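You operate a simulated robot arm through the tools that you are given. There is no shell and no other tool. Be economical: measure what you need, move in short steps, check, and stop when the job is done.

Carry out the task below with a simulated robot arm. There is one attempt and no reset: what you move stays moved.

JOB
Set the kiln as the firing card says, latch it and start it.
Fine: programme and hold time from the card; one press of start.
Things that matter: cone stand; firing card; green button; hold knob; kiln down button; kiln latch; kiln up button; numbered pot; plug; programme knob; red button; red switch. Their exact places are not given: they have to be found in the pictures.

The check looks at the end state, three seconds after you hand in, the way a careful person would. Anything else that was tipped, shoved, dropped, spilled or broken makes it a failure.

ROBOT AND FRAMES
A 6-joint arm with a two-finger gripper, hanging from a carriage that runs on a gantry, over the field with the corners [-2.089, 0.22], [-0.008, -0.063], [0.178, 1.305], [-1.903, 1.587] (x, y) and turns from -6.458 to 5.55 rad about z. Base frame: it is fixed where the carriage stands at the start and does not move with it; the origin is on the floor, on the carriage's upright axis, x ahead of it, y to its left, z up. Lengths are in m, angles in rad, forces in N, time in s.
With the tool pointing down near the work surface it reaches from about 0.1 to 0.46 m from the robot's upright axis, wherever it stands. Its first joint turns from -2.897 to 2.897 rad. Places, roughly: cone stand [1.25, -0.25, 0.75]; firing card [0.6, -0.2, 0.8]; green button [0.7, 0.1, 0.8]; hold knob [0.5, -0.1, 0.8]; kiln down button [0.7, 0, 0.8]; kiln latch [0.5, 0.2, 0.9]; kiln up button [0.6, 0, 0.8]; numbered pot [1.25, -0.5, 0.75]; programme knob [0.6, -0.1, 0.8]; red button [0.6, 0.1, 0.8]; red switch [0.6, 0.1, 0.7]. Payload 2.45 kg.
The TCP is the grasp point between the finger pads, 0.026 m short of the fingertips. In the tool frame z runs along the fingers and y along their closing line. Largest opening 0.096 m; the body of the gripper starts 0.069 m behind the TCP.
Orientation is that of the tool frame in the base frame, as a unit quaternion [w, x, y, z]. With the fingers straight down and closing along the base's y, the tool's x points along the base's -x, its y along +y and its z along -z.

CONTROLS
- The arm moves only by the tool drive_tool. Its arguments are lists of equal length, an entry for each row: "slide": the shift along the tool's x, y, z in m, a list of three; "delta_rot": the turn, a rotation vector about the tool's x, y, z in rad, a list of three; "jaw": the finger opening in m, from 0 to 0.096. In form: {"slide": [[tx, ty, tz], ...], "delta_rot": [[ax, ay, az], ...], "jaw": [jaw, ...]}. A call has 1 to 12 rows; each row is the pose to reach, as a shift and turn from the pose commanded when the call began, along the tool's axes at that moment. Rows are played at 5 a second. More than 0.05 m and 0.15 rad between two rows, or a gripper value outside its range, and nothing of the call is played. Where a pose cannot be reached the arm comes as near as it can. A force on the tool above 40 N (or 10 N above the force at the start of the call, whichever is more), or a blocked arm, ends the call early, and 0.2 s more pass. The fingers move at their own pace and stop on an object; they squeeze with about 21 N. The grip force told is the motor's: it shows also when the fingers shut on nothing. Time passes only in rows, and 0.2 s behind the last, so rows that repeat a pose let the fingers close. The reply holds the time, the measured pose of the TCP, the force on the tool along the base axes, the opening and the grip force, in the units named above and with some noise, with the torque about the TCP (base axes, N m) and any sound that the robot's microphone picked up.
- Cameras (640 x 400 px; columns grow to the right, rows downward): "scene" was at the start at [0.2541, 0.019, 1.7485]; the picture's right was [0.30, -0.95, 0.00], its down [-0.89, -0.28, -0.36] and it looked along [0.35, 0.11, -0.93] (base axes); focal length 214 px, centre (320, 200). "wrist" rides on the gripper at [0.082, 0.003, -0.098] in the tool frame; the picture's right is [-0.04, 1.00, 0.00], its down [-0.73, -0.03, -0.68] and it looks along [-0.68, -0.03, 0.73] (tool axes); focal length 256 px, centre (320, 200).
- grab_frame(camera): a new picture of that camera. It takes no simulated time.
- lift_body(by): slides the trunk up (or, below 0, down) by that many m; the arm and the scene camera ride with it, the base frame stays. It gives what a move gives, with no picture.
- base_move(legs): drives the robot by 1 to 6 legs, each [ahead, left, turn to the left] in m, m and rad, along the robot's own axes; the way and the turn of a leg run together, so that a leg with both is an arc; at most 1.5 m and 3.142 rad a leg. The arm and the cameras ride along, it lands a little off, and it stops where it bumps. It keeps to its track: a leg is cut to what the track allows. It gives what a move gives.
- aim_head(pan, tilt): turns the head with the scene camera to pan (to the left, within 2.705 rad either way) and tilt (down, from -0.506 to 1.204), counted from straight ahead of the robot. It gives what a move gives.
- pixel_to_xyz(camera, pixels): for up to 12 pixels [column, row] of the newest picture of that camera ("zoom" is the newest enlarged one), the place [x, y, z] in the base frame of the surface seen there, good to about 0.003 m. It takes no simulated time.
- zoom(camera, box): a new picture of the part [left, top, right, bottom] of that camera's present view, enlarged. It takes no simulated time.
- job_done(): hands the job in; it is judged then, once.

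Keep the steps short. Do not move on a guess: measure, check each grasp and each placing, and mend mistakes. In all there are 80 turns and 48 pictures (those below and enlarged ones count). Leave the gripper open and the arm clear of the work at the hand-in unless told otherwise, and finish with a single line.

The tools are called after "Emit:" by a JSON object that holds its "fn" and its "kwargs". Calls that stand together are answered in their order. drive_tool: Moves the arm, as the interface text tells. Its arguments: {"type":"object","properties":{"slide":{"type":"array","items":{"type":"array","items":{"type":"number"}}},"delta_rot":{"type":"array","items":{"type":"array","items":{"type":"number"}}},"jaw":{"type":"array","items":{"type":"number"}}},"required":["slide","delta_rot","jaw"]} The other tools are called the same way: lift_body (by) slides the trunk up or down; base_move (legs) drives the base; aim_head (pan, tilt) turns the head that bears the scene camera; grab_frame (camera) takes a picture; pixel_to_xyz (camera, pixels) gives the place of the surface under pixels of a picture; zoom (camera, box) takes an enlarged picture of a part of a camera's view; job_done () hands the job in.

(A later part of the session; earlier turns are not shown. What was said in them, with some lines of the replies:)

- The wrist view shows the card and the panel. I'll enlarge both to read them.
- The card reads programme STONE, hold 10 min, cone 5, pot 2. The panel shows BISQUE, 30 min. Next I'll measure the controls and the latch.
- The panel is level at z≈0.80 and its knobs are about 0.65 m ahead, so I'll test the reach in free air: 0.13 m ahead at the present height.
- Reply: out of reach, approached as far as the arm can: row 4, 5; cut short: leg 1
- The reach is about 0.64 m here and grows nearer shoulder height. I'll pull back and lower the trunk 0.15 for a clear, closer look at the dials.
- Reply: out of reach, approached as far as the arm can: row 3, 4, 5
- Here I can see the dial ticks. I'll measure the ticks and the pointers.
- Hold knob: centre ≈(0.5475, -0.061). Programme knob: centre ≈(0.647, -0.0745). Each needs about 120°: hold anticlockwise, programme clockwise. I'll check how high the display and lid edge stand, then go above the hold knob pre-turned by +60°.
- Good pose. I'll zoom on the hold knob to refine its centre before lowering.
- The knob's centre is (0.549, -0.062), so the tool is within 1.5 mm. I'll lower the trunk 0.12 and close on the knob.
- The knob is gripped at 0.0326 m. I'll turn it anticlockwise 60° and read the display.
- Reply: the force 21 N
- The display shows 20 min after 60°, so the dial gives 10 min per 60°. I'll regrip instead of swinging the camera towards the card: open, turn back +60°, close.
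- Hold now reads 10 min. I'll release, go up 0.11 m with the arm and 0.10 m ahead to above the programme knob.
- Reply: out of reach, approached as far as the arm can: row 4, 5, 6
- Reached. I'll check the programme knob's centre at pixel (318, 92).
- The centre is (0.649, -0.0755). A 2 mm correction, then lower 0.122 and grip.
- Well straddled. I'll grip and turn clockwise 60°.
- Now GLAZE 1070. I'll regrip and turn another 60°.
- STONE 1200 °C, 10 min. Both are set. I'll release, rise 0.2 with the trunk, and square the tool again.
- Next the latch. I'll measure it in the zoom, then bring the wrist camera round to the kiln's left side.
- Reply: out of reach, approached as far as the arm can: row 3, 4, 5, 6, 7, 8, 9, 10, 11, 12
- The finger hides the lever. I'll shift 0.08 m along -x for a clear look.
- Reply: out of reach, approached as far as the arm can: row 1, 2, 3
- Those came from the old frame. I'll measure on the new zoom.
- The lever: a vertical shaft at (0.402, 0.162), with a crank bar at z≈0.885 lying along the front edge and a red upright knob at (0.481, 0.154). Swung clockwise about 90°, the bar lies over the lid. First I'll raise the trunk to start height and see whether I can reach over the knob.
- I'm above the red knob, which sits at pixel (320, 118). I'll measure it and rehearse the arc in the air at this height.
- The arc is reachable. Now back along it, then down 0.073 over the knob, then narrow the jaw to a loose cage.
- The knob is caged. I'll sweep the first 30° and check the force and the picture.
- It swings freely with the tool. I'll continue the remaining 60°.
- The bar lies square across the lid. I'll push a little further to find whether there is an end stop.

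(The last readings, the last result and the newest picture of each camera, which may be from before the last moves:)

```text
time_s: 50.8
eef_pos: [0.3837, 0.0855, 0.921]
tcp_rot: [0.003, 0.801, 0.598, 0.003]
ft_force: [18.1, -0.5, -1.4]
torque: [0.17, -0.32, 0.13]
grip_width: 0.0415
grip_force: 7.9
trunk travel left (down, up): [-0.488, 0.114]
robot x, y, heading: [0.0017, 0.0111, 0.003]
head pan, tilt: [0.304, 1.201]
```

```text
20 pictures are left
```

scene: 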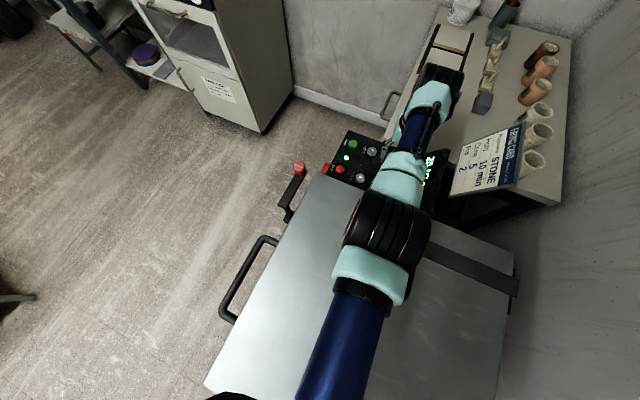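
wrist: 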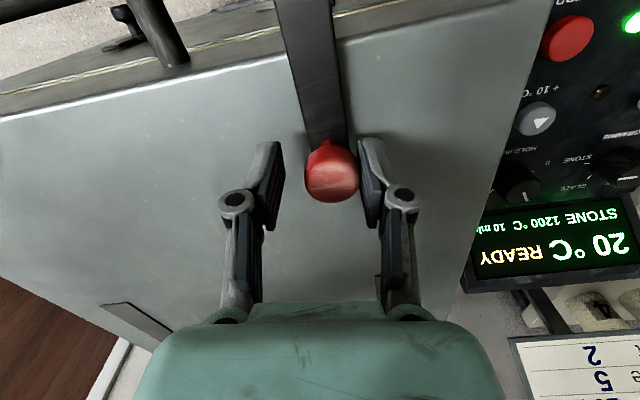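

End stop reached at about 90° with 18 N against it, so the latch is shut. I'll open and rise clear.

Emit:
{"fn": "drive_tool", "kwargs": {"slide": [[0, 0.008, 0], [0, 0.008, 0], [0, 0.008, -0.04], [0, 0.008, -0.08], [0, 0.008, -0.12]], "delta_rot": [[0, 0, 0], [0, 0, 0], [0, 0, 0], [0, 0, 0], [0, 0, 0]], "jaw": [0.07, 0.07, 0.07, 0.07, 0.07]}}

Emit:
{"fn": "grab_frame", "kwargs": {"camera": "wrist"}}

```text
time_s: 52.0
eef_pos: [0.3862, 0.082, 1.0411]
tcp_rot: [0.001, 0.801, 0.598, -0.001]
ft_force: [-0.4, 0.0, 1.1]
torque: [0.0, 0.01, 0.03]
grip_width: 0.0701
grip_force: 0.1
trunk travel left (down, up): [-0.488, 0.114]
robot x, y, heading: [-0.0009, 0.0155, -0.003]
head pan, tilt: [0.304, 1.201]
```

```text
19 pictures are left
```

wrist: 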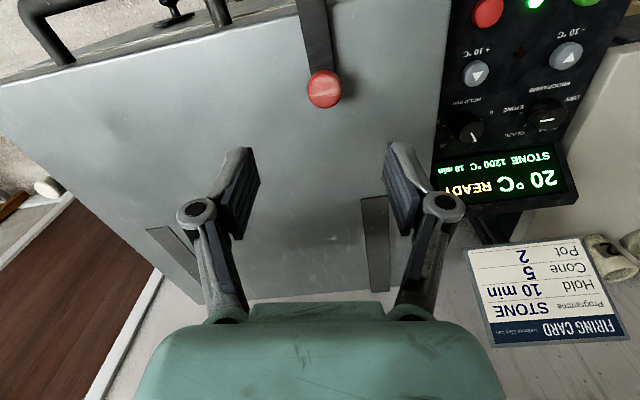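

Latched, and the display reads READY, STONE 1200 °C, 10 min. Next I'll head towards START at (0.664, 0.05), rising and squaring the tool.

Emit:
{"fn": "drive_tool", "kwargs": {"slide": [[0, 0, -0.03], [0, 0.02, -0.06], [0.005, 0.04, -0.09], [0.01, 0.06, -0.11], [0.013, 0.08, -0.13], [0.016, 0.1, -0.15], [0.019, 0.12, -0.17], [0.022, 0.14, -0.18], [0.025, 0.16, -0.19], [0.028, 0.18, -0.2], [0.031, 0.2, -0.2], [0.034, 0.22, -0.2]], "delta_rot": [[0, 0, -0.13], [0, 0, -0.26], [0, 0, -0.39], [0, 0, -0.52], [0, 0, -0.65], [0, 0, -0.78], [0, 0, -0.91], [0, 0, -1.04], [0, 0, -1.17], [0, 0, -1.3], [0, 0, -1.43], [0, 0, -1.57]], "jaw": [0.02, 0, 0, 0, 0, 0, 0, 0, 0, 0, 0, 0]}}

```text
time_s: 54.6
eef_pos: [0.6088, 0.0521, 1.2392]
tcp_rot: [0.0, 0.143, 0.99, -0.001]
ft_force: [0.0, -0.6, -0.5]
torque: [0.01, -0.01, -0.02]
grip_width: 0.0003
grip_force: 21.3
out of reach, approached as far as the arm can: row 2, 3, 4, 5, 6, 7, 8, 9, 10, 11
trunk travel left (down, up): [-0.488, 0.114]
robot x, y, heading: [0.0004, 0.0115, 0.001]
head pan, tilt: [0.304, 1.201]
```

Emit:
{"fn": "drive_tool", "kwargs": {"slide": [[-0.015, 0.004, -0.02], [-0.035, 0.009, -0.035], [-0.0538, 0.0138, -0.04], [-0.0538, 0.0138, -0.04]], "delta_rot": [[0, 0, -0.1], [0, 0, -0.2], [0, 0, -0.287], [0, 0, -0.287]], "jaw": [0, 0, 0, 0]}}

Emit:
{"fn": "grab_frame", "kwargs": {"camera": "wrist"}}

```text
time_s: 55.6
eef_pos: [0.6619, 0.0511, 1.2814]
tcp_rot: [0.002, 0.0, 1.0, -0.001]
ft_force: [0.2, -0.6, -0.3]
torque: [0.0, 0.0, 0.02]
grip_width: 0.0004
grip_force: 21.0
trunk travel left (down, up): [-0.488, 0.114]
robot x, y, heading: [0.0034, 0.0127, 0.002]
head pan, tilt: [0.304, 1.201]
```

```text
18 pictures are left
```

wrist: 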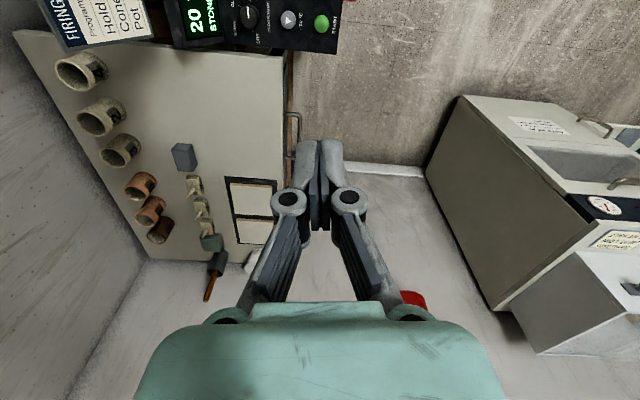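

The reach is good. Before lowering, I'll check the arm's height over the latch knob at (0.39, 0.08, 0.92), which now lies beneath it.

Emit:
{"fn": "grab_frame", "kwargs": {"camera": "scene"}}

Emit:
{"fn": "pixel_to_xyz", "kwargs": {"camera": "scene", "pixels": [[345, 250], [350, 230], [340, 270], [360, 210], [370, 190], [380, 170], [330, 300], [320, 330], [330, 250], [345, 210]]}}

```text
17 pictures are left
```

scene: 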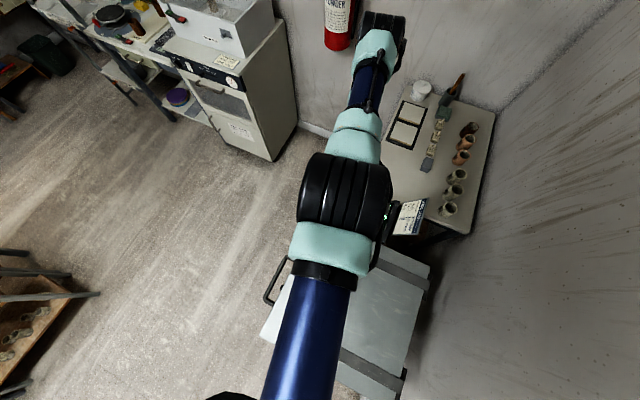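

```text
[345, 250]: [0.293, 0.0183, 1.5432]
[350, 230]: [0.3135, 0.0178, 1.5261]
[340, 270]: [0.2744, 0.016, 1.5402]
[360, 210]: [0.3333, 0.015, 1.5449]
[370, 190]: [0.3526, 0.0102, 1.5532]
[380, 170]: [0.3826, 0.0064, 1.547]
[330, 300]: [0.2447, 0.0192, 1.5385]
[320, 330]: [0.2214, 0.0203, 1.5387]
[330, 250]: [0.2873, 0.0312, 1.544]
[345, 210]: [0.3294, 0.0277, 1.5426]
```

The arm's top there is z≈1.54, so its underside is about 1.42. Lowering 0.44 leaves it near 0.98, above the knob at 0.92. I'll lower 0.41 first and look.

Emit:
{"fn": "lift_body", "kwargs": {"by": -0.41}}

Emit:
{"fn": "grab_frame", "kwargs": {"camera": "wrist"}}

Emit:
{"fn": "pixel_to_xyz", "kwargs": {"camera": "wrist", "pixels": [[320, 80], [320, 100], [320, 120], [320, 60], [300, 100], [340, 100]]}}

```text
refused: -0.41 is not a number from -0.4 to 0.4
```

```text
16 pictures are left
```

wrist: 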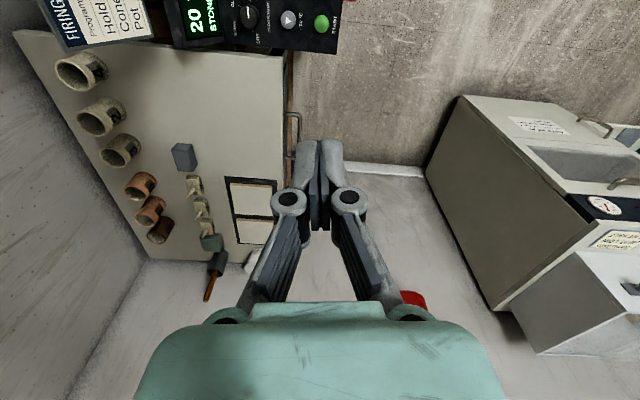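

```text
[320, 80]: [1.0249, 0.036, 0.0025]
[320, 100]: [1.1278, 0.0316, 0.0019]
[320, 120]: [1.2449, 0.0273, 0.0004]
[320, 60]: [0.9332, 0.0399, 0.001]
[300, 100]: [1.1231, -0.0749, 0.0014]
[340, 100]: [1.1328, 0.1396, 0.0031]
```

The limit is 0.4 per call, so I'll lower 0.395.

Emit:
{"fn": "lift_body", "kwargs": {"by": -0.395}}

Emit:
{"fn": "grab_frame", "kwargs": {"camera": "wrist"}}

Emit:
{"fn": "pixel_to_xyz", "kwargs": {"camera": "wrist", "pixels": [[320, 125], [320, 135], [320, 145], [310, 135], [330, 135], [320, 115]]}}

```text
time_s: 59.4
eef_pos: [0.6611, 0.0507, 0.8853]
tcp_rot: [0.001, 0.001, 1.0, -0.001]
ft_force: [-0.5, 0.1, 0.3]
torque: [-0.01, -0.01, 0.03]
grip_width: 0.0001
grip_force: 21.0
trunk travel left (down, up): [-0.093, 0.509]
robot x, y, heading: [0.0026, 0.0145, 0.001]
head pan, tilt: [0.304, 1.201]
```

```text
15 pictures are left
```

wrist: 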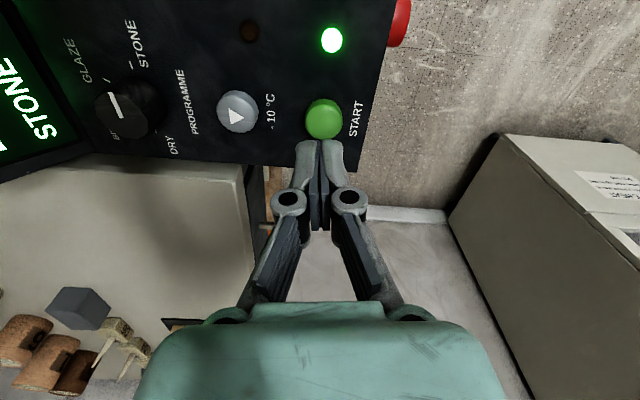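

```text
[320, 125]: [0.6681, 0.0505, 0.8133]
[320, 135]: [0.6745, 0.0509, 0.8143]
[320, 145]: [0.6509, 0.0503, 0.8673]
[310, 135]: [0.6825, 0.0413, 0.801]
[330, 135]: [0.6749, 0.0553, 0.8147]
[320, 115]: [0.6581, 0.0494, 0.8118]
```

Lined up: the button is at (0.662, 0.051, 0.815) and the closed tips are right above it. I'll lower the trunk 0.036, leaving about 8 mm to press.

Emit:
{"fn": "lift_body", "kwargs": {"by": -0.036}}

Emit:
{"fn": "drive_tool", "kwargs": {"slide": [[0, 0, 0.004], [0, 0, 0.008], [0, 0, 0.011], [0, 0, 0.013]], "delta_rot": [[0, 0, 0], [0, 0, 0], [0, 0, 0], [0, 0, 0]], "jaw": [0, 0, 0, 0]}}

Emit:
{"fn": "grab_frame", "kwargs": {"camera": "wrist"}}

```text
time_s: 60.2
eef_pos: [0.6634, 0.051, 0.8501]
tcp_rot: [0.001, 0.001, 1.0, 0.0]
ft_force: [0.0, -0.6, -0.3]
torque: [-0.02, -0.01, 0.01]
grip_width: 0.0001
grip_force: 20.8
trunk travel left (down, up): [-0.057, 0.545]
robot x, y, heading: [0.0035, 0.0126, 0.001]
head pan, tilt: [0.304, 1.201]
```

```text
time_s: 61.2
eef_pos: [0.6614, 0.0508, 0.8367]
tcp_rot: [0.001, 0.001, 1.0, -0.001]
ft_force: [0.4, -0.2, 0.5]
torque: [0.0, 0.02, -0.04]
grip_width: 0.0
grip_force: 21.1
trunk travel left (down, up): [-0.057, 0.545]
robot x, y, heading: [0.0022, 0.0126, 0.001]
head pan, tilt: [0.304, 1.201]
```

```text
14 pictures are left
```

wrist: 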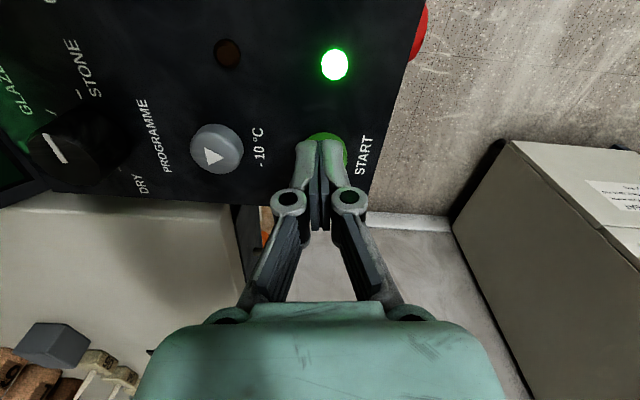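

No contact force yet and the lamp is unchanged. I'll press further in 2 mm steps.

Emit:
{"fn": "drive_tool", "kwargs": {"slide": [[0, 0, 0.002], [0, 0, 0.004]], "delta_rot": [[0, 0, 0], [0, 0, 0]], "jaw": [0, 0]}}

Emit:
{"fn": "zoom", "kwargs": {"camera": "wrist", "box": [180, 0, 440, 200]}}

```text
time_s: 61.8
eef_pos: [0.6612, 0.0507, 0.8328]
tcp_rot: [0.001, 0.0, 1.0, -0.001]
ft_force: [-0.6, -1.1, 2.7]
torque: [-0.02, 0.01, -0.01]
grip_width: 0.0004
grip_force: 21.0
trunk travel left (down, up): [-0.057, 0.545]
robot x, y, heading: [0.002, 0.0146, -0.001]
head pan, tilt: [0.304, 1.201]
heard: click
```

```text
2.00 times, centred on (310, 100) of wrist
```

zoom: 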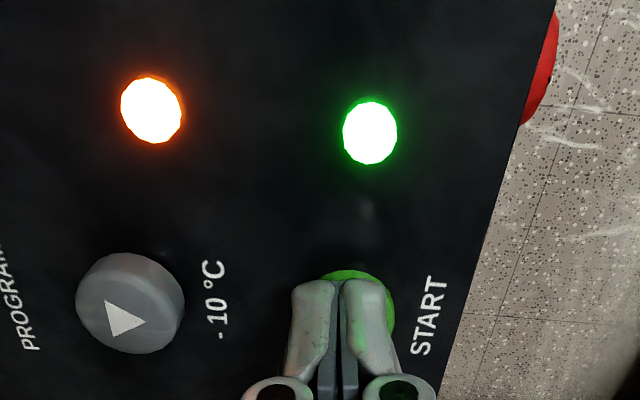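

A click, and the orange lamp has lit: started. I'll release straight up with the trunk, then pull back to read the display.

Emit:
{"fn": "lift_body", "kwargs": {"by": 0.35}}

Emit:
{"fn": "drive_tool", "kwargs": {"slide": [[0.03, 0, 0], [0.06, 0, 0], [0.09, 0, 0], [0.12, 0, 0], [0.12, 0, 0]], "delta_rot": [[0, 0, 0], [0, 0, 0], [0, 0, 0], [0, 0, 0], [0, 0, 0]], "jaw": [0.096, 0.096, 0.096, 0.096, 0.096]}}

Emit:
{"fn": "grab_frame", "kwargs": {"camera": "wrist"}}

Emit:
{"fn": "grab_frame", "kwargs": {"camera": "scene"}}

```text
time_s: 65.2
eef_pos: [0.661, 0.0515, 1.1828]
tcp_rot: [0.0, 0.001, 1.0, -0.001]
ft_force: [0.7, 0.3, -0.2]
torque: [0.04, 0.02, 0.0]
grip_width: 0.0
grip_force: 20.9
trunk travel left (down, up): [-0.407, 0.195]
robot x, y, heading: [0.002, 0.0162, -0.005]
head pan, tilt: [0.304, 1.201]
```

```text
time_s: 66.4
eef_pos: [0.5975, 0.0586, 1.1459]
tcp_rot: [0.001, 0.002, 1.0, -0.002]
ft_force: [-0.5, 0.0, -0.1]
torque: [-0.01, 0.01, -0.01]
grip_width: 0.096
grip_force: 0.0
out of reach, approached as far as the arm can: row 2, 3, 4, 5
trunk travel left (down, up): [-0.407, 0.195]
robot x, y, heading: [0.001, 0.0109, -0.001]
head pan, tilt: [0.304, 1.201]
```

```text
12 pictures are left
```

wrist: 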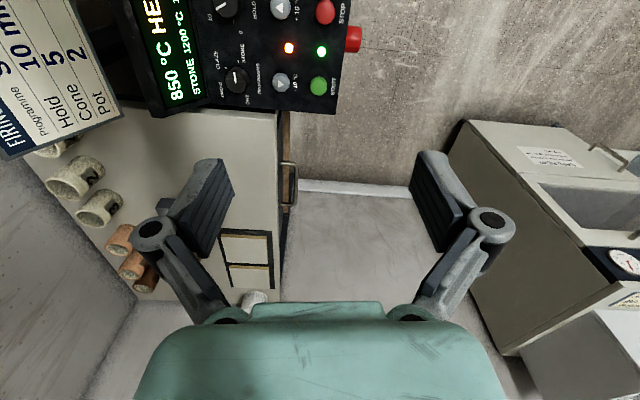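

```text
11 pictures are left
```

scene: 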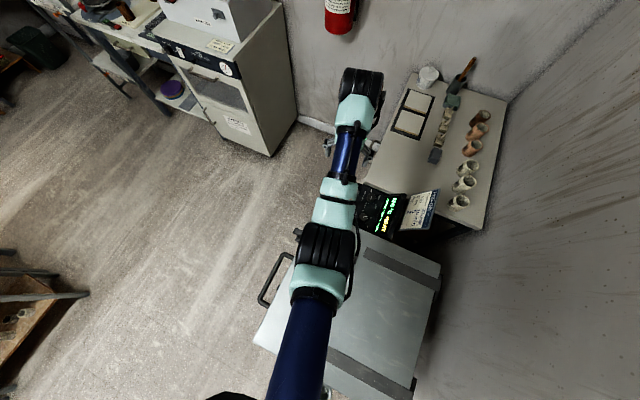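

HEATING at 850 °C, STONE 1200 °C. A last zoom to confirm the display.

Emit:
{"fn": "zoom", "kwargs": {"camera": "scene", "box": [340, 170, 440, 240]}}

```text
5.71 times, centred on (390, 205) of scene
```

zoom: 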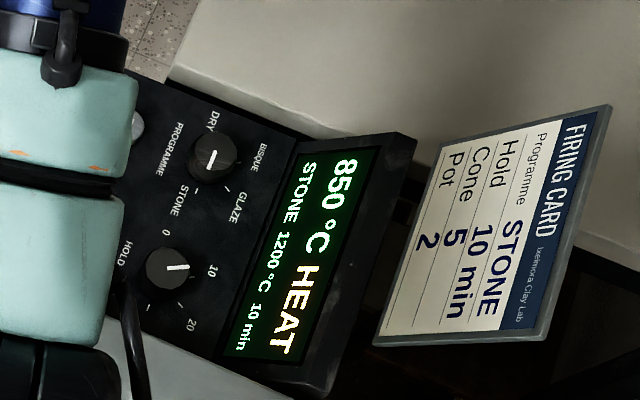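

The display shows HEAT, STONE 1200 °C, 10 min, matching the card. The gripper is open and the arm is clear, so I'm handing in.

Emit:
{"fn": "job_done", "kwargs": {}}

```text
The job is handed in.
```

The kiln is set to STONE with a 10 min hold as the card says, latched, and started with one press; the display shows HEAT. I did nothing about the card's cone 5 and pot 2 entries, since the job asked only for programme and hold time.
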